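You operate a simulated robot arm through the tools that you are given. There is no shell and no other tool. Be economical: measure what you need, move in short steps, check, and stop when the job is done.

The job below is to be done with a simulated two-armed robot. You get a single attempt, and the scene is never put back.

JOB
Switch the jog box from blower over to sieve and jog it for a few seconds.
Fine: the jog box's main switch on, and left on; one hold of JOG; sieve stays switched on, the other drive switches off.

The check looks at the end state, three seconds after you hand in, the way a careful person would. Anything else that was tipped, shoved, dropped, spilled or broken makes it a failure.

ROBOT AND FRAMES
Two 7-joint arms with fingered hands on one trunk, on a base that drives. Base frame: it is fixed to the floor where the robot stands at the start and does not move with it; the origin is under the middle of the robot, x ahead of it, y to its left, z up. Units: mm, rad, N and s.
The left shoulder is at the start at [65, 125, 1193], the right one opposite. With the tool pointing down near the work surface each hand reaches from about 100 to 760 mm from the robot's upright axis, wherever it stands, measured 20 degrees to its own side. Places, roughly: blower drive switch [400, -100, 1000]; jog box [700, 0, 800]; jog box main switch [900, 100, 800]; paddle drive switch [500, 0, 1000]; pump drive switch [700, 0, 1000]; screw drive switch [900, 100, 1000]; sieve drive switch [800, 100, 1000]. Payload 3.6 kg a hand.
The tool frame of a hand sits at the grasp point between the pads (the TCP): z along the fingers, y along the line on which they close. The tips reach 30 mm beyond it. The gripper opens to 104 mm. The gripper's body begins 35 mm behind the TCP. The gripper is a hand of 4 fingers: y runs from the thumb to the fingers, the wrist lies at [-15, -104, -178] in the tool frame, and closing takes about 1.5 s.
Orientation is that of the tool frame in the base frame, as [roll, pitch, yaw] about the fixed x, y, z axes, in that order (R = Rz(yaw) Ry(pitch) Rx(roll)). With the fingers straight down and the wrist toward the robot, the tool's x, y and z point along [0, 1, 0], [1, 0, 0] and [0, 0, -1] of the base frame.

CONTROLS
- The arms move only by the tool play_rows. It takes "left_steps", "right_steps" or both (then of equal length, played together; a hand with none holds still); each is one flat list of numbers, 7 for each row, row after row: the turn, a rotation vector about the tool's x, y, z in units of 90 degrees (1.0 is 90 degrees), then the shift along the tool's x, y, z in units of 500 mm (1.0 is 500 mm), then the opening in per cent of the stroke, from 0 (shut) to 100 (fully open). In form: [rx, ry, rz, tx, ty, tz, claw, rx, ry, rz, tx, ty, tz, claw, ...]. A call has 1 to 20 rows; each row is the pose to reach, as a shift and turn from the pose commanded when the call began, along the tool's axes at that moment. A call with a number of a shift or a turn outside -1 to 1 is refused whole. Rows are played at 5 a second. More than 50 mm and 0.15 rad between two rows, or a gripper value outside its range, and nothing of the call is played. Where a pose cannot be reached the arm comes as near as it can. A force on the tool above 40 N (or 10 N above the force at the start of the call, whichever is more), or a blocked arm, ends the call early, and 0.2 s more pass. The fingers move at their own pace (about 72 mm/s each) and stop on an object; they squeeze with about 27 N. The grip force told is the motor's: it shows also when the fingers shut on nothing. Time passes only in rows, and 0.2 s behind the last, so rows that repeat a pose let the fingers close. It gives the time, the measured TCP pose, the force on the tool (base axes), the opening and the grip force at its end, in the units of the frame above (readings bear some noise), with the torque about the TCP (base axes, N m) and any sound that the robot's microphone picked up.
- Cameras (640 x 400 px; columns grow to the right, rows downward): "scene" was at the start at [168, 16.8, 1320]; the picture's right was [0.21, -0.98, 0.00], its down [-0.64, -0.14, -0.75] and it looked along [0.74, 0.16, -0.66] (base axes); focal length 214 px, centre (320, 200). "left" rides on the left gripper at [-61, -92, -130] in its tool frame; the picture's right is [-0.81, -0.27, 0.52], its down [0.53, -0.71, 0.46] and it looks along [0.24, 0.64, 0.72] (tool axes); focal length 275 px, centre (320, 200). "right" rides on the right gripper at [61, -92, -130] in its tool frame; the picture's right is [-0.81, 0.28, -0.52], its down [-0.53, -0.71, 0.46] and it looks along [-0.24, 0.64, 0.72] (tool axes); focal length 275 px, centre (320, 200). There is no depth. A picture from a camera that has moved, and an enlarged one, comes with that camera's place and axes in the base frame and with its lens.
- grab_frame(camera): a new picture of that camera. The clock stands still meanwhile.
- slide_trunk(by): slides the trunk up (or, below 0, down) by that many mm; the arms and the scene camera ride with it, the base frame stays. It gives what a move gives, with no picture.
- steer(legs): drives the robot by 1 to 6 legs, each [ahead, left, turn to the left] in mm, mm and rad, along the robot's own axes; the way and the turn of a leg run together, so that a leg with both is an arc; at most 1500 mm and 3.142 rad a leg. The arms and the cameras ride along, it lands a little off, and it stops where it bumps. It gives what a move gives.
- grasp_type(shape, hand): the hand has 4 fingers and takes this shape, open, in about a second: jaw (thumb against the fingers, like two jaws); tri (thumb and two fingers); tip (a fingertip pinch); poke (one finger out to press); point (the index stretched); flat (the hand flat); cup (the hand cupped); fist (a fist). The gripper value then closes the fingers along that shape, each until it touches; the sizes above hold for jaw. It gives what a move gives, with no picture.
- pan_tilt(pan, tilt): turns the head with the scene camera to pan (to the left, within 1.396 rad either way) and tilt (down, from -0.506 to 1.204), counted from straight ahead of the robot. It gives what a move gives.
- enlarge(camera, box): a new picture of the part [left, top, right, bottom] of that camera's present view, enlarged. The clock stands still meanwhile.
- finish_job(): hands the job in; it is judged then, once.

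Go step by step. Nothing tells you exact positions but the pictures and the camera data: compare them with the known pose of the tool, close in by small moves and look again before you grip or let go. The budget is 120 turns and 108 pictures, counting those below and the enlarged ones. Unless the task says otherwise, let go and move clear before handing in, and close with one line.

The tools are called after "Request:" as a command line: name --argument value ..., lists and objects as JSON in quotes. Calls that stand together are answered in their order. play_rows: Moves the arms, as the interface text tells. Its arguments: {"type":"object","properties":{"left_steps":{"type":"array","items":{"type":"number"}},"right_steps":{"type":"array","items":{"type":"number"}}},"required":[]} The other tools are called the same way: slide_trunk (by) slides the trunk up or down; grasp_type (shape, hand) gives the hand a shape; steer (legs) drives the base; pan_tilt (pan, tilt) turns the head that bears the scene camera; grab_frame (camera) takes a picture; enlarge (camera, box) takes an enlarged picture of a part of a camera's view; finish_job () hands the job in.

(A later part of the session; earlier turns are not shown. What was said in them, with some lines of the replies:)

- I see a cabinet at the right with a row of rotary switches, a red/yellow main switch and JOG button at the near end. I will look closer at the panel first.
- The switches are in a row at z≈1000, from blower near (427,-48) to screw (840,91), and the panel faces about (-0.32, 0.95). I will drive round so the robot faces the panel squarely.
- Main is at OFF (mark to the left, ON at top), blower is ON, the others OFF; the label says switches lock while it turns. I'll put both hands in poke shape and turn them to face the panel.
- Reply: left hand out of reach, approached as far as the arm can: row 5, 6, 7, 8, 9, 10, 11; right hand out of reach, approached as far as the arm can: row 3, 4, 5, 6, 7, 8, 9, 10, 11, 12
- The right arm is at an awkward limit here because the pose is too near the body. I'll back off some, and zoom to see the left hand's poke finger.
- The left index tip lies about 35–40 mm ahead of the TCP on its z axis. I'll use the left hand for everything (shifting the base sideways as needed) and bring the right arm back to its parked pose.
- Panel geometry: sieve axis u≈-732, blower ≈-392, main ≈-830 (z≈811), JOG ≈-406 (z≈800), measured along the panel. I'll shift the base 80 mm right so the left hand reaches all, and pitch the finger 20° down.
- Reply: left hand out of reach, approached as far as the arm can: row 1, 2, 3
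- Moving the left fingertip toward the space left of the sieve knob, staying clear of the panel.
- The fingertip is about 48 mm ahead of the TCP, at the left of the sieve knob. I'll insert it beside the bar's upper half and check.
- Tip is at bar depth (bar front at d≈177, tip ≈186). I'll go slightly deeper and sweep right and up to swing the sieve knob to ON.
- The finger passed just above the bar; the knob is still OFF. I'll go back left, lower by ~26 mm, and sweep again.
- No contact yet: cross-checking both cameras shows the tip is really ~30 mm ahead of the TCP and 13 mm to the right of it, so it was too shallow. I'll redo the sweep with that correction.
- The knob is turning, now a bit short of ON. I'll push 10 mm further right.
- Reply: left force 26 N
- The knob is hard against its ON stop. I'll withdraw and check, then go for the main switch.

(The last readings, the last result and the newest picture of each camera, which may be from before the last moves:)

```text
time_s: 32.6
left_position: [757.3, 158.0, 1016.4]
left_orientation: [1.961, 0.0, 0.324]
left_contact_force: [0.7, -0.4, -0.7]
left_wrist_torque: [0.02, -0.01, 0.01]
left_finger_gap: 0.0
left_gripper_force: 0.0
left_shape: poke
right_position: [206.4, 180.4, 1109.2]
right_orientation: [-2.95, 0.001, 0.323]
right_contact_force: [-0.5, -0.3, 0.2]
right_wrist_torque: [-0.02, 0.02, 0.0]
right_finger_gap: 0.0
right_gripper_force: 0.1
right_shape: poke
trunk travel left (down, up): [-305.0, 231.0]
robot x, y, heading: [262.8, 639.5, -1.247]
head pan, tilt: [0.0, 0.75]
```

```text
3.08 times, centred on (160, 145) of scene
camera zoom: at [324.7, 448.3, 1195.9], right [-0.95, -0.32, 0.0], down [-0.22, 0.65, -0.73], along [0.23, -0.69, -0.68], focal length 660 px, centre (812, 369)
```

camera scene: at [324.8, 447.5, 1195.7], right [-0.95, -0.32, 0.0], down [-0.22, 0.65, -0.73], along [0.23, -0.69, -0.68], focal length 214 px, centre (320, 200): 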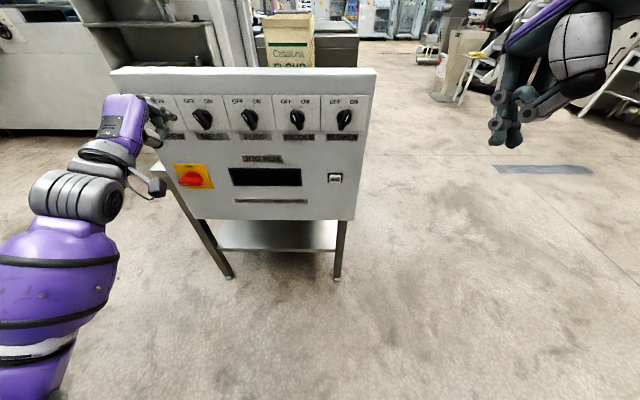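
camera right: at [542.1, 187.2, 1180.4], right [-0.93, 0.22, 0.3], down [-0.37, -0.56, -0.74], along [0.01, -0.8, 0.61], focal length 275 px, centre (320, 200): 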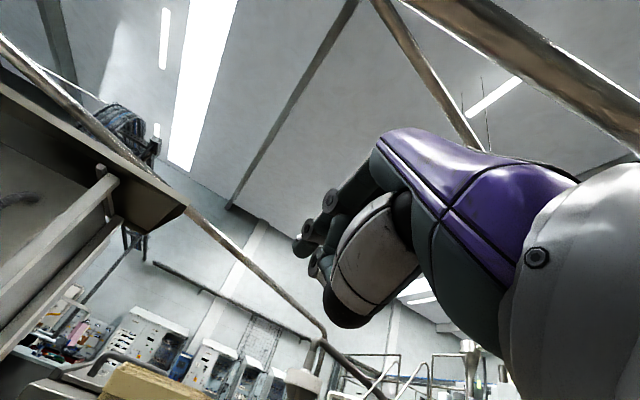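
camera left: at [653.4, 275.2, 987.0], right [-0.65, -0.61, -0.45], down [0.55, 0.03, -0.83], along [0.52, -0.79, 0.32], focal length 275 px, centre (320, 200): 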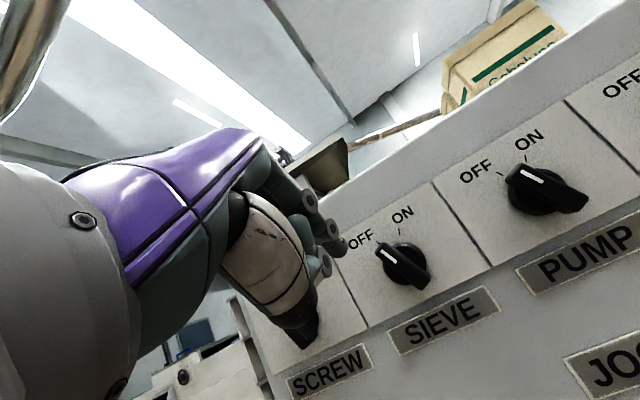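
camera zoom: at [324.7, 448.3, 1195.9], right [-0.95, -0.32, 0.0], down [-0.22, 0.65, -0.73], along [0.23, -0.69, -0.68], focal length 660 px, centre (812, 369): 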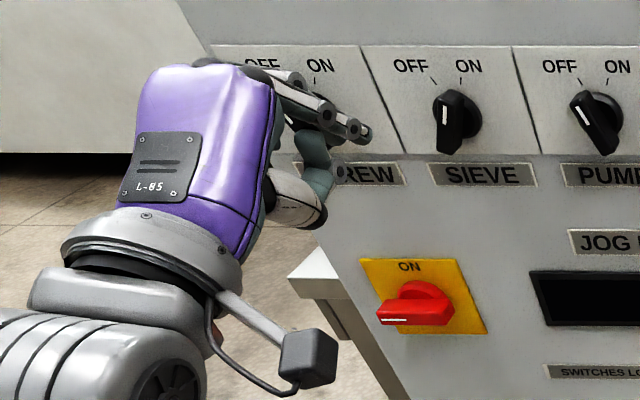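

Sieve now reads ON. Next I'll lower the fingertip to just above the right end of the red main handle (axis ≈ u -830, z 809), still clear of it.

Request:
play_rows --left_steps '[0, 0, 0, 0.024, -0.074, 0.037, 100, 0, 0, 0, 0.047, -0.148, 0.073, 100, 0, 0, 0, 0.07, -0.222, 0.11, 100, 0, 0, 0, 0.094, -0.296, 0.147, 100]'

Request:
enlarge --camera "scene" --box '[90, 130, 250, 230]'

Request:
grab_frame --camera "left"

```text
time_s: 33.6
left_position: [808.8, 161.2, 850.2]
left_orientation: [1.96, -0.001, 0.326]
left_contact_force: [-0.2, -0.4, -0.1]
left_wrist_torque: [-0.04, -0.04, 0.02]
left_finger_gap: 0.1
left_gripper_force: 0.1
left_shape: poke
right_position: [206.4, 179.8, 1108.3]
right_orientation: [-2.947, 0.001, 0.322]
right_contact_force: [0.2, 0.3, 0.6]
right_wrist_torque: [0.01, 0.02, 0.01]
right_finger_gap: 0.1
right_gripper_force: 0.0
right_shape: poke
trunk travel left (down, up): [-305.0, 231.0]
robot x, y, heading: [266.5, 634.5, -1.24]
head pan, tilt: [0.0, 0.75]
```

```text
4.00 times, centred on (170, 180) of scene
camera zoom: at [324.9, 447.8, 1195.8], right [-0.95, -0.32, 0.0], down [-0.22, 0.65, -0.73], along [0.23, -0.69, -0.68], focal length 858 px, centre (920, 280)
```

zoom: 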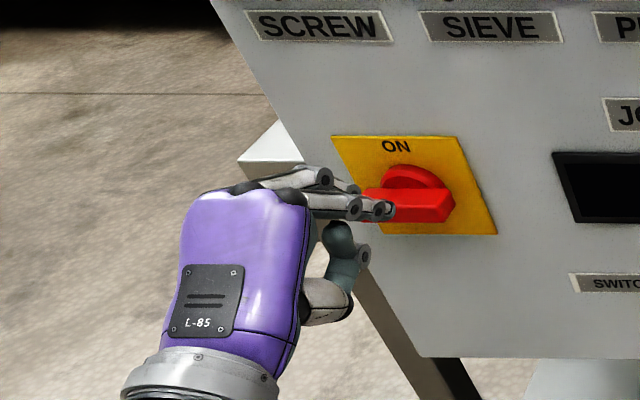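

```text
68 pictures are left
camera left: at [700.3, 289.9, 814.1], right [-0.65, -0.61, -0.45], down [0.55, 0.03, -0.83], along [0.52, -0.79, 0.32], focal length 275 px, centre (320, 200)
```

left: 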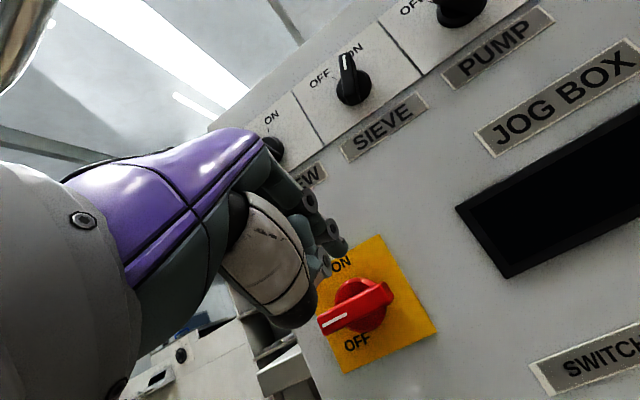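

Request:
enlarge --camera "left" --box '[280, 220, 460, 380]'

Request:
enlarge --camera "scene" --box '[165, 155, 225, 195]'

```text
2.50 times, centred on (370, 300) of left
camera zoom: at [700.3, 289.9, 814.1], right [-0.65, -0.61, -0.45], down [0.55, 0.03, -0.83], along [0.52, -0.79, 0.32], focal length 688 px, centre (195, -50)
```

zoom: 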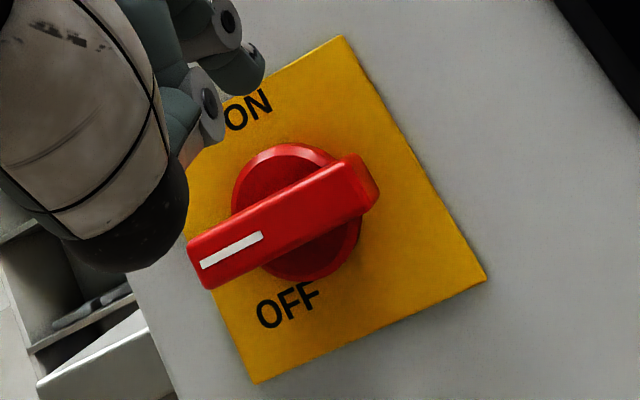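

```text
10.00 times, centred on (195, 175) of scene
camera zoom: at [324.9, 447.8, 1195.8], right [-0.95, -0.32, 0.0], down [-0.22, 0.65, -0.73], along [0.23, -0.69, -0.68], focal length 2145 px, centre (1570, 450)
```

zoom: 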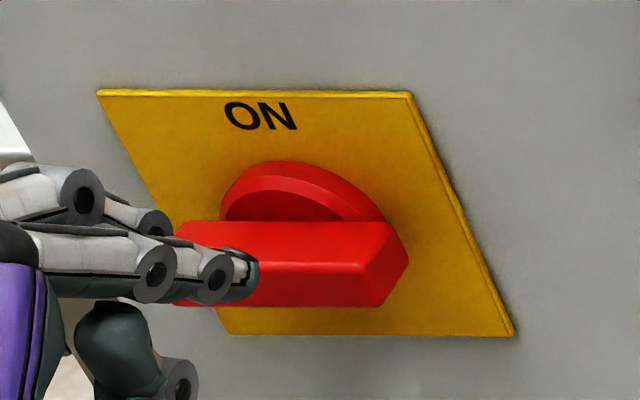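

The main handle points left, ON is at the top. I'll push its right end down from above, following the arc clockwise so the mark end goes up to ON.

Request:
play_rows --left_steps '[0, 0, 0, 0.014, 0, 0, 100, 0, 0, 0, 0.014, 0.02, 0.048, 100, 0, 0, 0, 0.014, 0.04, 0.096, 100, 0, 0, 0, 0.014, 0.0142, 0.107, 100, 0, 0, 0, 0.01, -0.0044, 0.1144, 100, 0, 0, 0, 0.002, -0.021, 0.1214, 100, 0, 0, 0, 0, -0.0376, 0.1282, 100, 0, 0, 0, 0.006, -0.0542, 0.1352, 100, 0, 0, 0, 0.018, -0.067, 0.1406, 100, 0, 0, 0, 0.03, -0.0708, 0.142, 100]'

Request:
enlarge --camera "scene" --box '[90, 130, 310, 230]'

Request:
enlarge --camera "left" --box '[260, 120, 500, 320]'

```text
time_s: 35.8
left_position: [824.2, 110.6, 793.8]
left_orientation: [1.953, 0.001, 0.306]
left_contact_force: [-16.8, 2.1, 6.1]
left_wrist_torque: [-0.11, -0.24, -0.22]
left_finger_gap: 0.1
left_gripper_force: 0.1
left_shape: poke
right_position: [203.7, 180.4, 1107.9]
right_orientation: [-2.949, 0.0, 0.32]
right_contact_force: [0.3, -0.6, 0.8]
right_wrist_torque: [0.0, 0.0, 0.02]
right_finger_gap: 0.2
right_gripper_force: 0.0
right_shape: poke
trunk travel left (down, up): [-305.0, 231.0]
robot x, y, heading: [258.1, 639.7, -1.241]
head pan, tilt: [0.0, 0.75]
stopped in row 10 (left hand): the force on the tool passed its limit at 44 N (the readings are from after the stop); the commanded pose is now the measured one
```

```text
2.91 times, centred on (200, 180) of scene
camera zoom: at [322.9, 448.0, 1195.8], right [-0.95, -0.32, 0.0], down [-0.22, 0.65, -0.73], along [0.23, -0.69, -0.68], focal length 624 px, centre (669, 258)
```

zoom: 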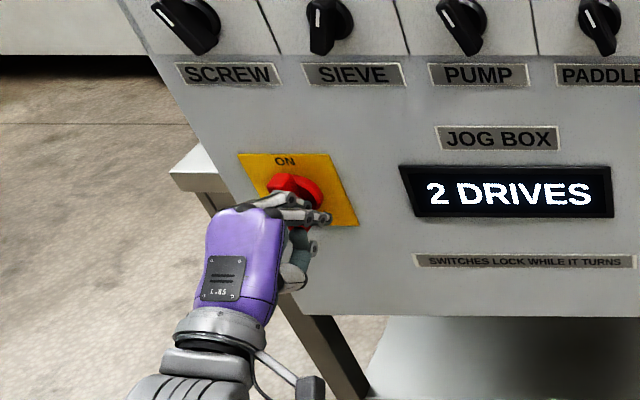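

```text
2.00 times, centred on (380, 220) of left
camera zoom: at [718.4, 240.5, 755.9], right [-0.66, -0.6, -0.45], down [0.56, 0.01, -0.83], along [0.51, -0.8, 0.33], focal length 551 px, centre (200, 160)
```

zoom: 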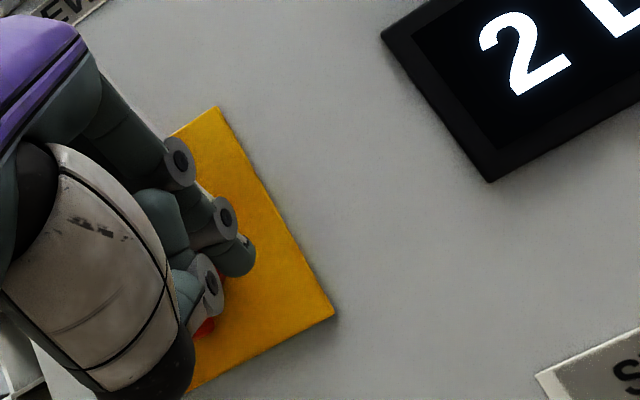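

Main is on: the display shows "2 DRIVES". Withdrawing the finger, then on to the blower knob.

Request:
play_rows --left_steps '[0, 0, 0, -0.03, 0, 0, 100, 0, 0, 0, -0.04, -0.025, -0.06, 100, 0, 0, 0, -0.05, -0.054, -0.13, 100, 0, 0, 0, -0.05, -0.054, -0.13, 100]'

Request:
enlarge --camera "scene" --box '[90, 80, 380, 230]'

Request:
enlarge --camera "scene" --box '[310, 85, 380, 185]'

```text
time_s: 36.8
left_position: [780.8, 174.8, 790.4]
left_orientation: [1.957, 0.001, 0.313]
left_contact_force: [0.5, -0.5, -0.4]
left_wrist_torque: [0.0, -0.03, 0.0]
left_finger_gap: 0.1
left_gripper_force: 0.1
left_shape: poke
right_position: [204.2, 180.7, 1108.0]
right_orientation: [-2.949, 0.0, 0.32]
right_contact_force: [-0.4, 1.0, 0.2]
right_wrist_torque: [-0.02, -0.01, 0.01]
right_finger_gap: 0.0
right_gripper_force: 0.1
right_shape: poke
trunk travel left (down, up): [-305.0, 231.0]
robot x, y, heading: [261.7, 635.0, -1.248]
head pan, tilt: [0.0, 0.75]
```

```text
2.21 times, centred on (235, 155) of scene
camera zoom: at [323.8, 447.7, 1195.8], right [-0.95, -0.32, 0.0], down [-0.22, 0.65, -0.73], along [0.23, -0.69, -0.68], focal length 473 px, centre (508, 299)
```

zoom: 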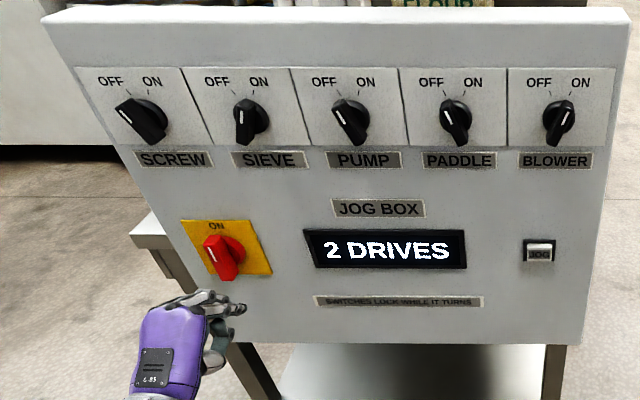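

```text
4.00 times, centred on (345, 135) of scene
camera zoom: at [323.8, 447.7, 1195.8], right [-0.95, -0.32, 0.0], down [-0.22, 0.65, -0.73], along [0.23, -0.69, -0.68], focal length 858 px, centre (220, 460)
```

zoom: 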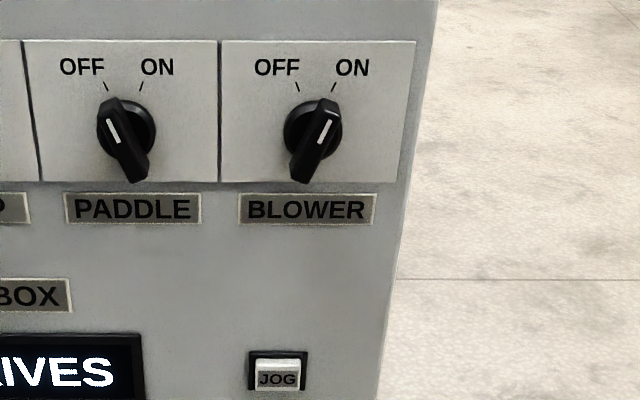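

Blower axis ≈ (u -393, z 985). I'll carry the fingertip across, clear of the panel, to the right side of the blower knob.

Request:
play_rows --left_steps '[0, 0, 0, -0.0782, 0.0372, -0.0095, 100, 0, 0, 0, -0.1564, 0.0744, -0.019, 100, 0, 0, 0, -0.2345, 0.1115, -0.0286, 100, 0, 0, 0, -0.3127, 0.1487, -0.0382, 100, 0, 0, 0, -0.3909, 0.1859, -0.0477, 100, 0, 0, 0, -0.4691, 0.2231, -0.0573, 100, 0, 0, 0, -0.5473, 0.2603, -0.0668, 100, 0, 0, 0, -0.6255, 0.2975, -0.0764, 100, 0, 0, 0, -0.7036, 0.3346, -0.0859, 100, 0, 0, 0, -0.7818, 0.3718, -0.0955, 100, 0, 0, 0, -0.86, 0.409, -0.105, 100]'

Request:
enlarge --camera "scene" --box '[290, 80, 430, 180]'

Request:
grab_frame --camera "left"

```text
time_s: 39.2
left_position: [383.8, 10.0, 1000.9]
left_orientation: [1.957, 0.005, 0.31]
left_contact_force: [0.1, 0.3, 0.4]
left_wrist_torque: [-0.01, 0.03, 0.02]
left_finger_gap: 0.1
left_gripper_force: 0.1
left_shape: poke
right_position: [204.7, 180.8, 1109.5]
right_orientation: [-2.95, 0.001, 0.319]
right_contact_force: [1.2, -0.1, 0.7]
right_wrist_torque: [-0.01, 0.01, 0.0]
right_finger_gap: 0.2
right_gripper_force: 0.1
right_shape: poke
trunk travel left (down, up): [-305.0, 231.0]
robot x, y, heading: [259.0, 635.7, -1.244]
head pan, tilt: [0.0, 0.75]
```

```text
4.00 times, centred on (360, 130) of scene
camera zoom: at [323.5, 447.7, 1195.8], right [-0.95, -0.32, 0.0], down [-0.22, 0.65, -0.73], along [0.23, -0.69, -0.68], focal length 858 px, centre (160, 480)
```

zoom: 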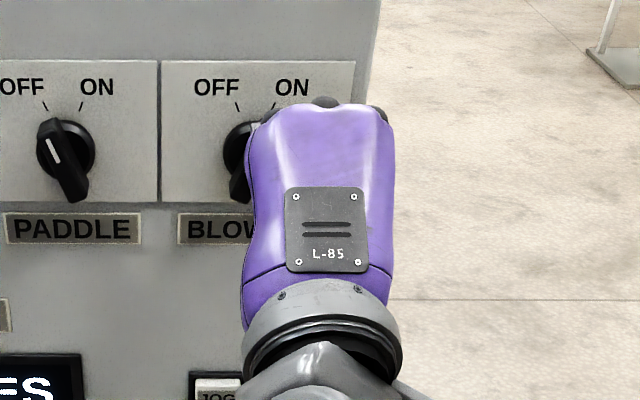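

```text
60 pictures are left
camera left: at [277.1, 139.5, 964.7], right [-0.66, -0.61, -0.45], down [0.55, 0.02, -0.83], along [0.51, -0.8, 0.32], focal length 275 px, centre (320, 200)
```

left: 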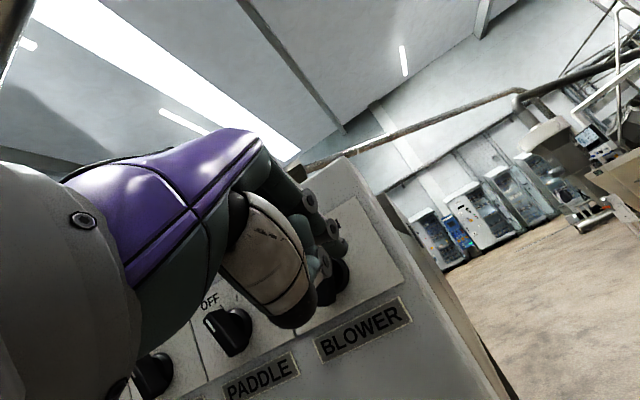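

Request:
play_rows --left_steps '[0, 0, 0, 0, 0.019, 0.046, 100, 0, 0, 0, 0, 0.0376, 0.0904, 100, 0, 0, 0, 0.029, 0.0376, 0.0904, 100, 0, 0, 0, 0.042, 0.0413, 0.0889, 100, 0, 0, 0, 0.052, 0.0505, 0.085, 100, 0, 0, 0, 0.061, 0.0598, 0.0812, 100, 0, 0, 0, 0.068, 0.0635, 0.0796, 100, 0, 0, 0, 0.08, 0.0653, 0.0789, 100]'

Request:
enlarge --camera "scene" --box '[220, 80, 400, 190]'

Request:
enlarge --camera "left" --box '[220, 140, 460, 360]'

```text
time_s: 40.7
left_position: [415.1, -25.5, 1015.6]
left_orientation: [1.95, 0.004, 0.282]
left_contact_force: [-15.0, -8.5, 2.9]
left_wrist_torque: [-0.15, 0.09, -0.53]
left_finger_gap: 0.1
left_gripper_force: 0.0
left_shape: poke
right_position: [202.8, 179.8, 1109.2]
right_orientation: [-2.949, 0.001, 0.317]
right_contact_force: [-0.2, -0.9, -0.5]
right_wrist_torque: [0.01, 0.03, 0.01]
right_finger_gap: 0.0
right_gripper_force: 0.0
right_shape: poke
trunk travel left (down, up): [-305.0, 231.0]
robot x, y, heading: [258.2, 637.2, -1.248]
head pan, tilt: [0.0, 0.75]
stopped in row 7 (left hand): the force on the tool passed its limit at 41 N (the readings are from after the stop); the commanded pose is now the measured one
```

```text
3.56 times, centred on (310, 135) of scene
camera zoom: at [322.3, 446.9, 1195.8], right [-0.95, -0.32, 0.0], down [-0.22, 0.65, -0.73], along [0.23, -0.69, -0.68], focal length 763 px, centre (356, 431)
```

zoom: 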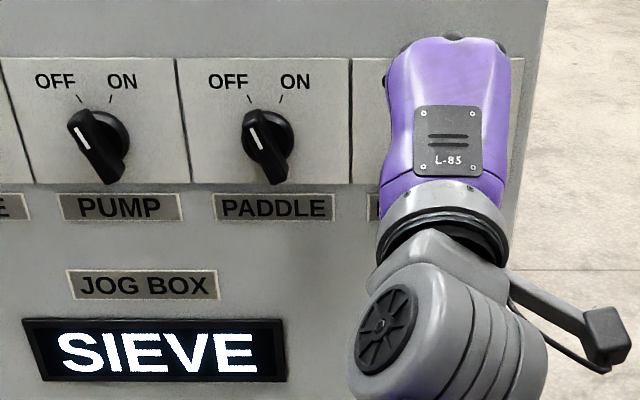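

```text
1.82 times, centred on (340, 250) of left
camera zoom: at [311.6, 107.2, 978.6], right [-0.67, -0.59, -0.44], down [0.55, 0.0, -0.83], along [0.49, -0.81, 0.33], focal length 500 px, centre (284, 109)
```

zoom: 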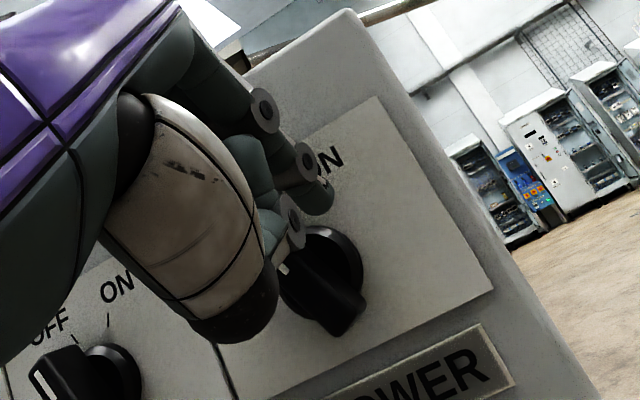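

The display now shows SIEVE only. Withdrawing right and back, levelling the finger a bit for pressing JOG.

Request:
play_rows --left_steps '[0, 0, 0, -0.03, 0, 0, 100, 0, 0, 0, -0.05, -0.02, -0.05, 100, 0, 0, 0, -0.05, -0.054, -0.13, 100, -0.07, 0.013, -0.005, -0.05, -0.054, -0.13, 100, -0.13, 0.025, -0.01, -0.05, -0.054, -0.13, 100, -0.13, 0.025, -0.01, -0.05, -0.054, -0.13, 100]'

Request:
grab_frame --camera "scene"

```text
time_s: 42.1
left_position: [374.6, 37.3, 1013.2]
left_orientation: [1.748, 0.006, 0.336]
left_contact_force: [0.6, 0.4, 0.2]
left_wrist_torque: [0.01, -0.01, 0.0]
left_finger_gap: 0.0
left_gripper_force: 0.0
left_shape: poke
right_position: [204.0, 180.6, 1108.3]
right_orientation: [-2.949, 0.0, 0.317]
right_contact_force: [0.7, 0.1, -1.1]
right_wrist_torque: [0.03, -0.02, -0.02]
right_finger_gap: 0.0
right_gripper_force: 0.0
right_shape: poke
trunk travel left (down, up): [-305.0, 231.0]
robot x, y, heading: [262.4, 637.0, -1.249]
head pan, tilt: [0.0, 0.75]
```

```text
57 pictures are left
camera scene: at [322.8, 447.7, 1195.8], right [-0.95, -0.32, 0.0], down [-0.22, 0.65, -0.73], along [0.23, -0.69, -0.68], focal length 214 px, centre (320, 200)
```

scene: 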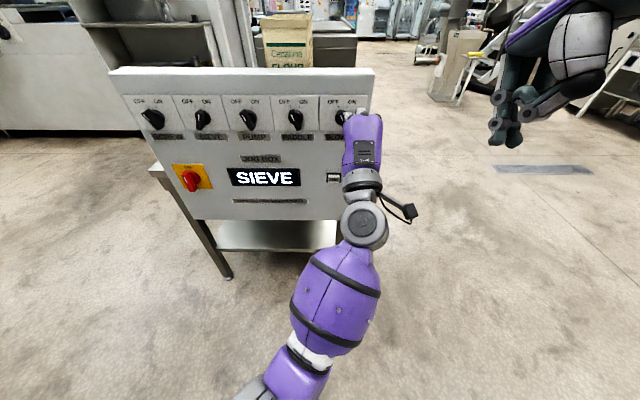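

Request:
play_rows --left_steps '[0, 0, 0, 0.021, -0.077, 0.032, 100, 0, 0, 0, 0.042, -0.154, 0.064, 100, 0, 0, 0, 0.063, -0.232, 0.096, 100, 0, 0, 0, 0.084, -0.309, 0.128, 100, 0, 0, 0, 0.105, -0.386, 0.16, 100]'

Request:
enlarge --camera "scene" --box '[290, 120, 410, 220]'

Request:
enlarge --camera "left" --box '[220, 140, 460, 360]'

```text
time_s: 43.3
left_position: [439.2, 10.2, 808.2]
left_orientation: [1.746, 0.006, 0.336]
left_contact_force: [-0.2, 0.2, 0.0]
left_wrist_torque: [0.0, 0.0, 0.0]
left_finger_gap: 0.1
left_gripper_force: 0.0
left_shape: poke
right_position: [203.7, 178.9, 1108.3]
right_orientation: [-2.951, -0.001, 0.318]
right_contact_force: [-0.2, -0.1, 0.6]
right_wrist_torque: [0.0, 0.01, -0.01]
right_finger_gap: 0.0
right_gripper_force: 0.1
right_shape: poke
trunk travel left (down, up): [-305.0, 231.0]
robot x, y, heading: [257.3, 640.4, -1.249]
head pan, tilt: [0.0, 0.75]
```

```text
4.00 times, centred on (350, 170) of scene
camera zoom: at [323.1, 447.4, 1195.8], right [-0.95, -0.32, 0.0], down [-0.22, 0.65, -0.73], along [0.23, -0.69, -0.68], focal length 858 px, centre (200, 320)
```

zoom: 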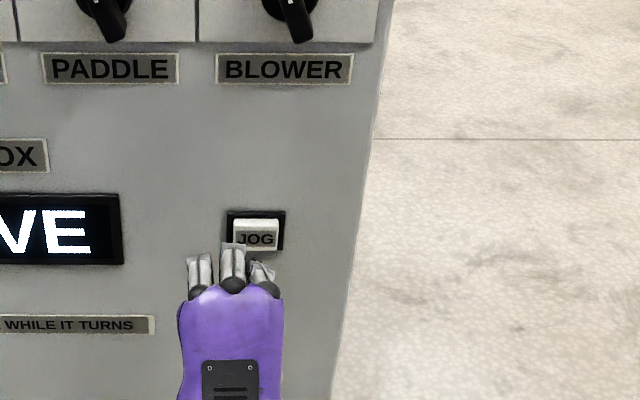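

```text
1.82 times, centred on (340, 250) of left
camera zoom: at [332.5, 127.6, 740.7], right [-0.61, -0.7, -0.36], down [0.6, -0.13, -0.79], along [0.51, -0.7, 0.51], focal length 500 px, centre (284, 109)
```

zoom: 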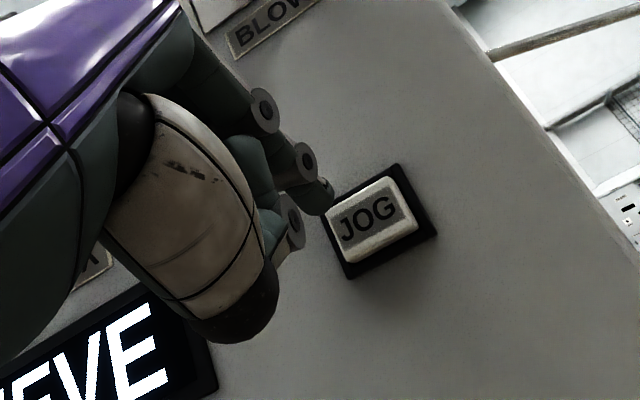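

The index tip is in line with JOG (cap at u -406, z ≈801, d ≈192). I'll press slowly in one go and keep holding.

Request:
play_rows --left_steps '[0, 0, 0, 0, 0.0014, 0.03, 100, 0, 0, 0, 0, 0.006, 0.0558, 100, 0, 0, 0, 0, 0.0076, 0.0656, 100, 0, 0, 0, 0, 0.0088, 0.0716, 100, 0, 0, 0, 0, 0.0094, 0.0754, 100, 0, 0, 0, 0, 0.0102, 0.0794, 100, 0, 0, 0, 0, 0.0108, 0.0834, 100, 0, 0, 0, 0, 0.0108, 0.0834, 100, 0, 0, 0, 0, 0.0108, 0.0834, 100, 0, 0, 0, 0, 0.0108, 0.0834, 100]'

Request:
enlarge --camera "scene" --box '[210, 120, 390, 220]'

Request:
enlarge --camera "left" --box '[220, 140, 460, 360]'

```text
time_s: 45.5
left_position: [449.6, -27.5, 808.5]
left_orientation: [1.747, 0.005, 0.336]
left_contact_force: [-7.1, 23.8, -4.3]
left_wrist_torque: [0.16, 0.04, -0.12]
left_finger_gap: 0.1
left_gripper_force: 0.1
left_shape: poke
right_position: [202.4, 181.2, 1109.1]
right_orientation: [-2.951, -0.001, 0.319]
right_contact_force: [0.2, -0.8, -0.9]
right_wrist_torque: [-0.03, 0.01, 0.01]
right_finger_gap: 0.1
right_gripper_force: 0.0
right_shape: poke
trunk travel left (down, up): [-305.0, 231.0]
robot x, y, heading: [259.1, 638.0, -1.248]
head pan, tilt: [0.0, 0.75]
heard: click
```

```text
3.56 times, centred on (300, 170) of scene
camera zoom: at [322.4, 449.7, 1196.2], right [-0.95, -0.32, 0.0], down [-0.22, 0.65, -0.73], along [0.23, -0.69, -0.68], focal length 763 px, centre (391, 307)
```

zoom: 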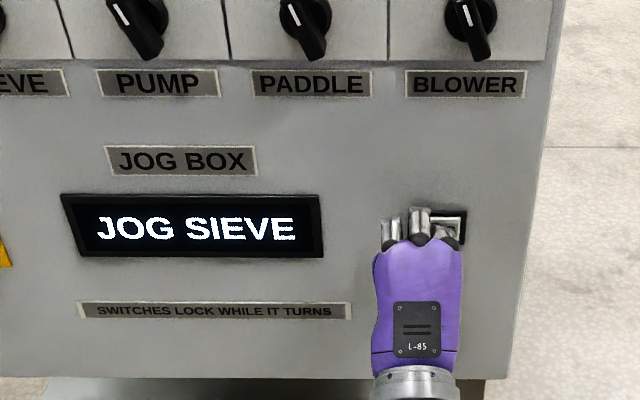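

```text
1.82 times, centred on (340, 250) of left
camera zoom: at [344.7, 89.8, 740.9], right [-0.62, -0.7, -0.36], down [0.61, -0.13, -0.79], along [0.51, -0.7, 0.51], focal length 500 px, centre (284, 109)
```

zoom: 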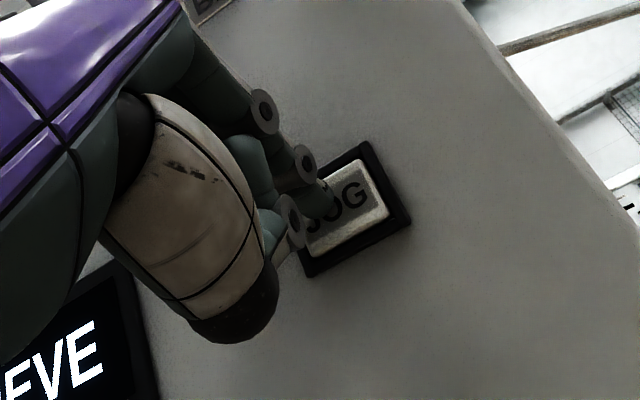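

JOG SIEVE is displayed and the button is held. I'll hold for ~2.4 s more without moving.

Request:
play_rows --left_steps '[0, 0, 0, 0, 0, 0, 100, 0, 0, 0, 0, 0, 0, 100, 0, 0, 0, 0, 0, 0, 100, 0, 0, 0, 0, 0, 0, 100, 0, 0, 0, 0, 0, 0, 100, 0, 0, 0, 0, 0, 0, 100, 0, 0, 0, 0, 0, 0, 100, 0, 0, 0, 0, 0, 0, 100, 0, 0, 0, 0, 0, 0, 100, 0, 0, 0, 0, 0, 0, 100, 0, 0, 0, 0, 0, 0, 100, 0, 0, 0, 0, 0, 0, 100]'

Request:
enlarge --camera "scene" --box '[210, 120, 390, 220]'

```text
time_s: 48.1
left_position: [452.0, -27.2, 809.7]
left_orientation: [1.746, 0.005, 0.336]
left_contact_force: [-10.3, 24.2, -6.1]
left_wrist_torque: [0.27, 0.02, -0.17]
left_finger_gap: 0.1
left_gripper_force: 0.1
left_shape: poke
right_position: [201.5, 182.4, 1108.9]
right_orientation: [-2.951, 0.001, 0.319]
right_contact_force: [-0.2, -0.7, 0.2]
right_wrist_torque: [0.0, 0.0, -0.06]
right_finger_gap: 0.0
right_gripper_force: 0.0
right_shape: poke
trunk travel left (down, up): [-305.0, 231.0]
robot x, y, heading: [260.3, 636.2, -1.248]
head pan, tilt: [0.0, 0.75]
```

```text
3.56 times, centred on (300, 170) of scene
camera zoom: at [322.0, 449.5, 1196.2], right [-0.95, -0.32, 0.0], down [-0.22, 0.65, -0.73], along [0.23, -0.69, -0.68], focal length 763 px, centre (391, 307)
```

zoom: 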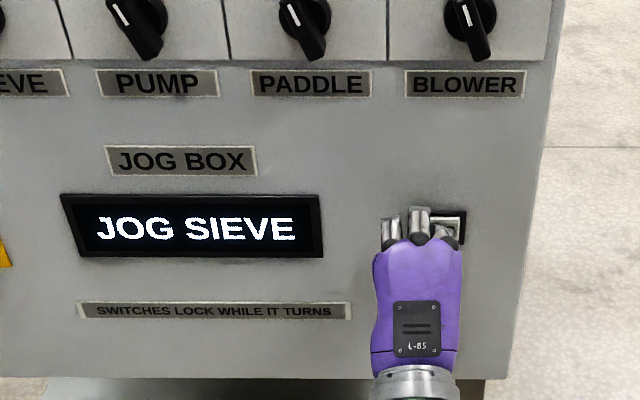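

Held for about 3.5 s with the display on JOG SIEVE throughout. Now releasing straight back, well clear, and checking.

Request:
play_rows --left_steps '[0, 0, 0, 0, -0.012, -0.07, 100, 0, 0, 0, 0, -0.026, -0.15, 100, 0, 0, 0, 0, -0.042, -0.24, 100, 0, 0, 0, 0, -0.05, -0.28, 100]'

Request:
steer --legs '[[-150, 0, 0]]'

Request:
grab_frame --camera "scene"

Request:
enlarge --camera "scene" --box '[150, 60, 380, 190]'

```text
time_s: 49.1
left_position: [406.7, 107.6, 809.2]
left_orientation: [1.747, 0.005, 0.337]
left_contact_force: [-0.1, 0.0, -0.1]
left_wrist_torque: [0.03, -0.01, 0.0]
left_finger_gap: 0.0
left_gripper_force: 0.0
left_shape: poke
right_position: [202.5, 180.5, 1108.9]
right_orientation: [-2.949, -0.001, 0.318]
right_contact_force: [-0.2, -0.9, -0.1]
right_wrist_torque: [0.01, -0.01, -0.01]
right_finger_gap: 0.2
right_gripper_force: 0.2
right_shape: poke
trunk travel left (down, up): [-305.0, 231.0]
robot x, y, heading: [261.5, 636.2, -1.251]
head pan, tilt: [0.0, 0.75]
```

```text
time_s: 50.4
left_position: [359.6, 246.4, 810.0]
left_orientation: [1.748, 0.006, 0.335]
left_contact_force: [-0.1, 0.2, 0.9]
left_wrist_torque: [0.03, 0.03, -0.05]
left_finger_gap: 0.0
left_gripper_force: 0.1
left_shape: poke
right_position: [157.1, 319.2, 1108.5]
right_orientation: [-2.951, 0.001, 0.314]
right_contact_force: [-0.5, 0.3, -0.1]
right_wrist_torque: [-0.01, -0.01, -0.01]
right_finger_gap: 0.1
right_gripper_force: 0.0
right_shape: poke
trunk travel left (down, up): [-305.0, 231.0]
robot x, y, heading: [215.7, 775.2, -1.249]
head pan, tilt: [0.0, 0.75]
```

```text
51 pictures are left
camera scene: at [276.1, 586.9, 1196.0], right [-0.95, -0.32, 0.0], down [-0.21, 0.65, -0.73], along [0.23, -0.69, -0.68], focal length 214 px, centre (320, 200)
```

scene: 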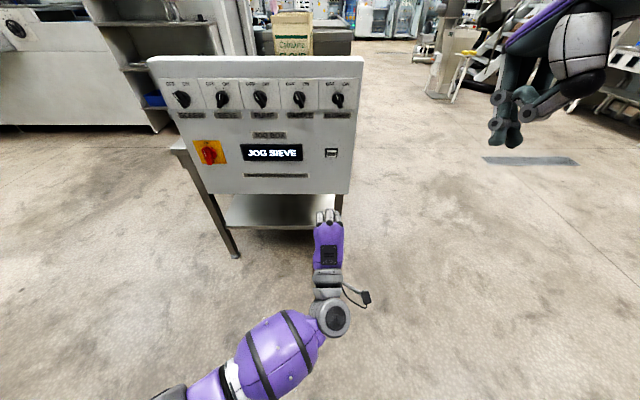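

```text
2.78 times, centred on (265, 125) of scene
camera zoom: at [276.1, 586.9, 1196.0], right [-0.95, -0.32, 0.0], down [-0.21, 0.65, -0.73], along [0.23, -0.69, -0.68], focal length 597 px, centre (473, 409)
```

zoom: 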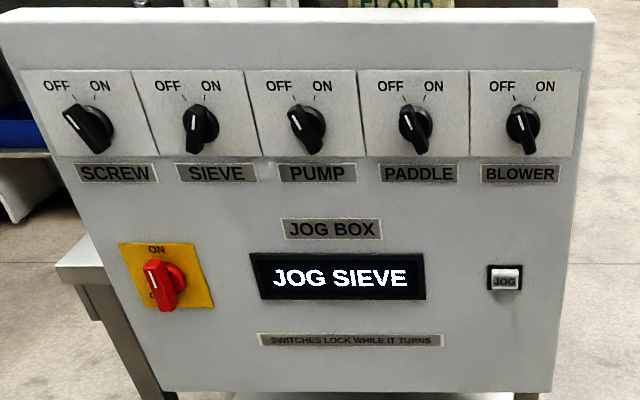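

The display still shows JOG SIEVE after release; I'll wait a few seconds and look whether it stops and the button is out.

Request:
play_rows --left_steps '[0, 0, 0, 0, 0, 0, 100, 0, 0, 0, 0, 0, 0, 100, 0, 0, 0, 0, 0, 0, 100, 0, 0, 0, 0, 0, 0, 100, 0, 0, 0, 0, 0, 0, 100, 0, 0, 0, 0, 0, 0, 100, 0, 0, 0, 0, 0, 0, 100, 0, 0, 0, 0, 0, 0, 100, 0, 0, 0, 0, 0, 0, 100, 0, 0, 0, 0, 0, 0, 100, 0, 0, 0, 0, 0, 0, 100, 0, 0, 0, 0, 0, 0, 100, 0, 0, 0, 0, 0, 0, 100, 0, 0, 0, 0, 0, 0, 100, 0, 0, 0, 0, 0, 0, 100]'

Request:
enlarge --camera "scene" --box '[150, 60, 380, 190]'

Request:
enlarge --camera "scene" --box '[310, 80, 360, 170]'

```text
time_s: 53.6
left_position: [358.9, 244.2, 808.4]
left_orientation: [1.749, 0.006, 0.333]
left_contact_force: [0.0, 0.2, 0.3]
left_wrist_torque: [0.04, 0.02, -0.02]
left_finger_gap: 0.2
left_gripper_force: 0.0
left_shape: poke
right_position: [156.5, 319.3, 1108.8]
right_orientation: [-2.949, -0.001, 0.314]
right_contact_force: [0.4, -0.3, -0.3]
right_wrist_torque: [-0.03, 0.01, -0.01]
right_finger_gap: 0.0
right_gripper_force: 0.1
right_shape: poke
trunk travel left (down, up): [-305.0, 231.0]
robot x, y, heading: [215.4, 776.4, -1.247]
head pan, tilt: [0.0, 0.75]
```

```text
2.78 times, centred on (265, 125) of scene
camera zoom: at [276.4, 586.1, 1195.8], right [-0.95, -0.32, 0.0], down [-0.21, 0.65, -0.73], along [0.23, -0.69, -0.68], focal length 597 px, centre (473, 409)
```

zoom: 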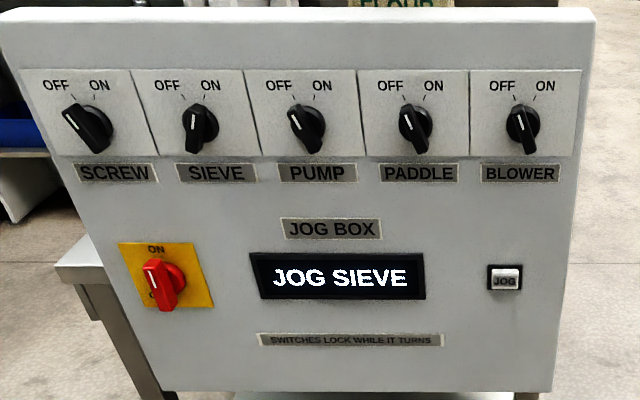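

```text
4.44 times, centred on (335, 125) of scene
camera zoom: at [276.4, 586.1, 1195.8], right [-0.95, -0.32, 0.0], down [-0.21, 0.65, -0.73], along [0.23, -0.69, -0.68], focal length 953 px, centre (253, 533)
```

zoom: 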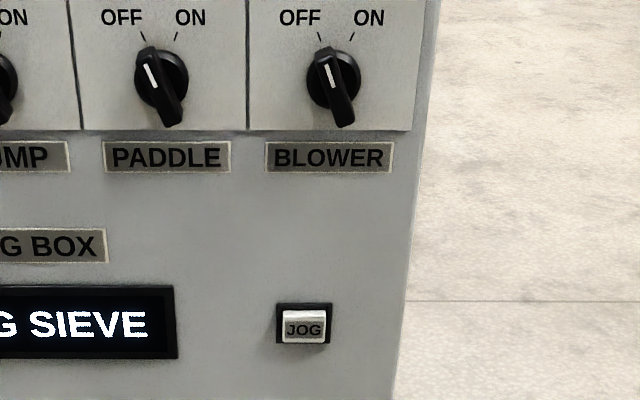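

Request:
play_rows --left_steps '[0, 0, 0, 0, 0, 0, 100, 0, 0, 0, 0, 0, 0, 100, 0, 0, 0, 0, 0, 0, 100, 0, 0, 0, 0, 0, 0, 100, 0, 0, 0, 0, 0, 0, 100, 0, 0, 0, 0, 0, 0, 100, 0, 0, 0, 0, 0, 0, 100, 0, 0, 0, 0, 0, 0, 100, 0, 0, 0, 0, 0, 0, 100, 0, 0, 0, 0, 0, 0, 100, 0, 0, 0, 0, 0, 0, 100, 0, 0, 0, 0, 0, 0, 100, 0, 0, 0, 0, 0, 0, 100, 0, 0, 0, 0, 0, 0, 100, 0, 0, 0, 0, 0, 0, 100, 0, 0, 0, 0, 0, 0, 100, 0, 0, 0, 0, 0, 0, 100, 0, 0, 0, 0, 0, 0, 100, 0, 0, 0, 0, 0, 0, 100, 0, 0, 0, 0, 0, 0, 100]'

Request:
play_rows --left_steps '[0, 0, 0, 0, 0, 0, 100, 0, 0, 0, 0, 0, 0, 100, 0, 0, 0, 0, 0, 0, 100, 0, 0, 0, 0, 0, 0, 100, 0, 0, 0, 0, 0, 0, 100, 0, 0, 0, 0, 0, 0, 100, 0, 0, 0, 0, 0, 0, 100, 0, 0, 0, 0, 0, 0, 100, 0, 0, 0, 0, 0, 0, 100, 0, 0, 0, 0, 0, 0, 100, 0, 0, 0, 0, 0, 0, 100, 0, 0, 0, 0, 0, 0, 100, 0, 0, 0, 0, 0, 0, 100, 0, 0, 0, 0, 0, 0, 100, 0, 0, 0, 0, 0, 0, 100, 0, 0, 0, 0, 0, 0, 100, 0, 0, 0, 0, 0, 0, 100, 0, 0, 0, 0, 0, 0, 100, 0, 0, 0, 0, 0, 0, 100, 0, 0, 0, 0, 0, 0, 100]'

Request:
enlarge --camera "scene" --box '[150, 60, 380, 190]'

Request:
enlarge --camera "scene" --box '[320, 140, 344, 164]'

```text
time_s: 57.8
left_position: [358.5, 245.2, 809.0]
left_orientation: [1.749, 0.006, 0.334]
left_contact_force: [0.0, 0.3, -0.1]
left_wrist_torque: [0.01, 0.02, 0.01]
left_finger_gap: 0.0
left_gripper_force: 0.1
left_shape: poke
right_position: [156.6, 318.4, 1107.9]
right_orientation: [-2.949, 0.001, 0.313]
right_contact_force: [0.9, -0.4, -0.5]
right_wrist_torque: [-0.02, -0.01, -0.01]
right_finger_gap: 0.0
right_gripper_force: 0.0
right_shape: poke
trunk travel left (down, up): [-305.0, 231.0]
robot x, y, heading: [215.9, 778.1, -1.249]
head pan, tilt: [0.0, 0.75]
```

```text
time_s: 62.0
left_position: [359.2, 245.5, 809.5]
left_orientation: [1.749, 0.006, 0.335]
left_contact_force: [0.7, 0.3, -0.2]
left_wrist_torque: [0.05, -0.02, -0.01]
left_finger_gap: 0.0
left_gripper_force: 0.0
left_shape: poke
right_position: [155.9, 318.5, 1108.8]
right_orientation: [-2.949, 0.0, 0.314]
right_contact_force: [-0.3, -0.1, 0.2]
right_wrist_torque: [0.02, -0.03, -0.03]
right_finger_gap: 0.2
right_gripper_force: 0.2
right_shape: poke
trunk travel left (down, up): [-305.0, 231.0]
robot x, y, heading: [215.0, 775.2, -1.246]
head pan, tilt: [0.0, 0.75]
```

```text
2.78 times, centred on (265, 125) of scene
camera zoom: at [276.4, 586.1, 1195.8], right [-0.95, -0.32, 0.0], down [-0.21, 0.65, -0.73], along [0.23, -0.69, -0.68], focal length 597 px, centre (473, 409)
```

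zoom: 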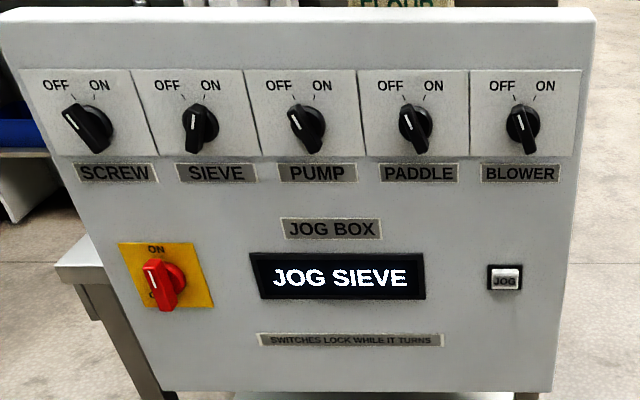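

```text
16.00 times, centred on (332, 152) of scene
camera zoom: at [276.4, 586.1, 1195.8], right [-0.95, -0.32, 0.0], down [-0.21, 0.65, -0.73], along [0.23, -0.69, -0.68], focal length 3432 px, centre (128, 968)
```

zoom: 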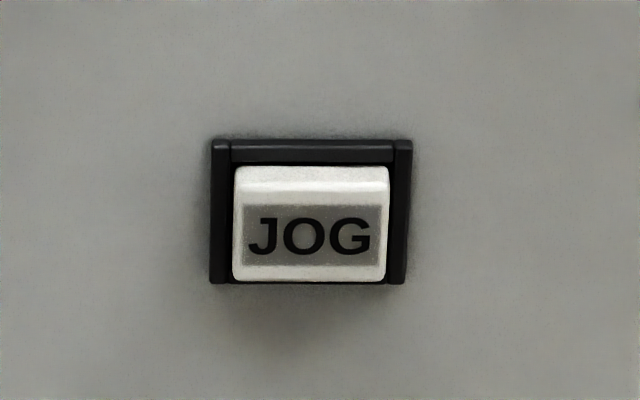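

The JOG button is released and out, main is on, sieve is on and the other drives are off. The hands are clear of everything and nothing else was disturbed, so I'm handing in.

Request:
finish_job

```text
The job is handed in.
```

The jog box is switched from blower to sieve, and I jogged it with one hold of JOG, about 3.5 s. Main is on, sieve is on and the other drives are off. The display still read JOG SIEVE about 13 s after I let go, although the button is out, and I could not tell whether that is just the last message or whether it was still turning.
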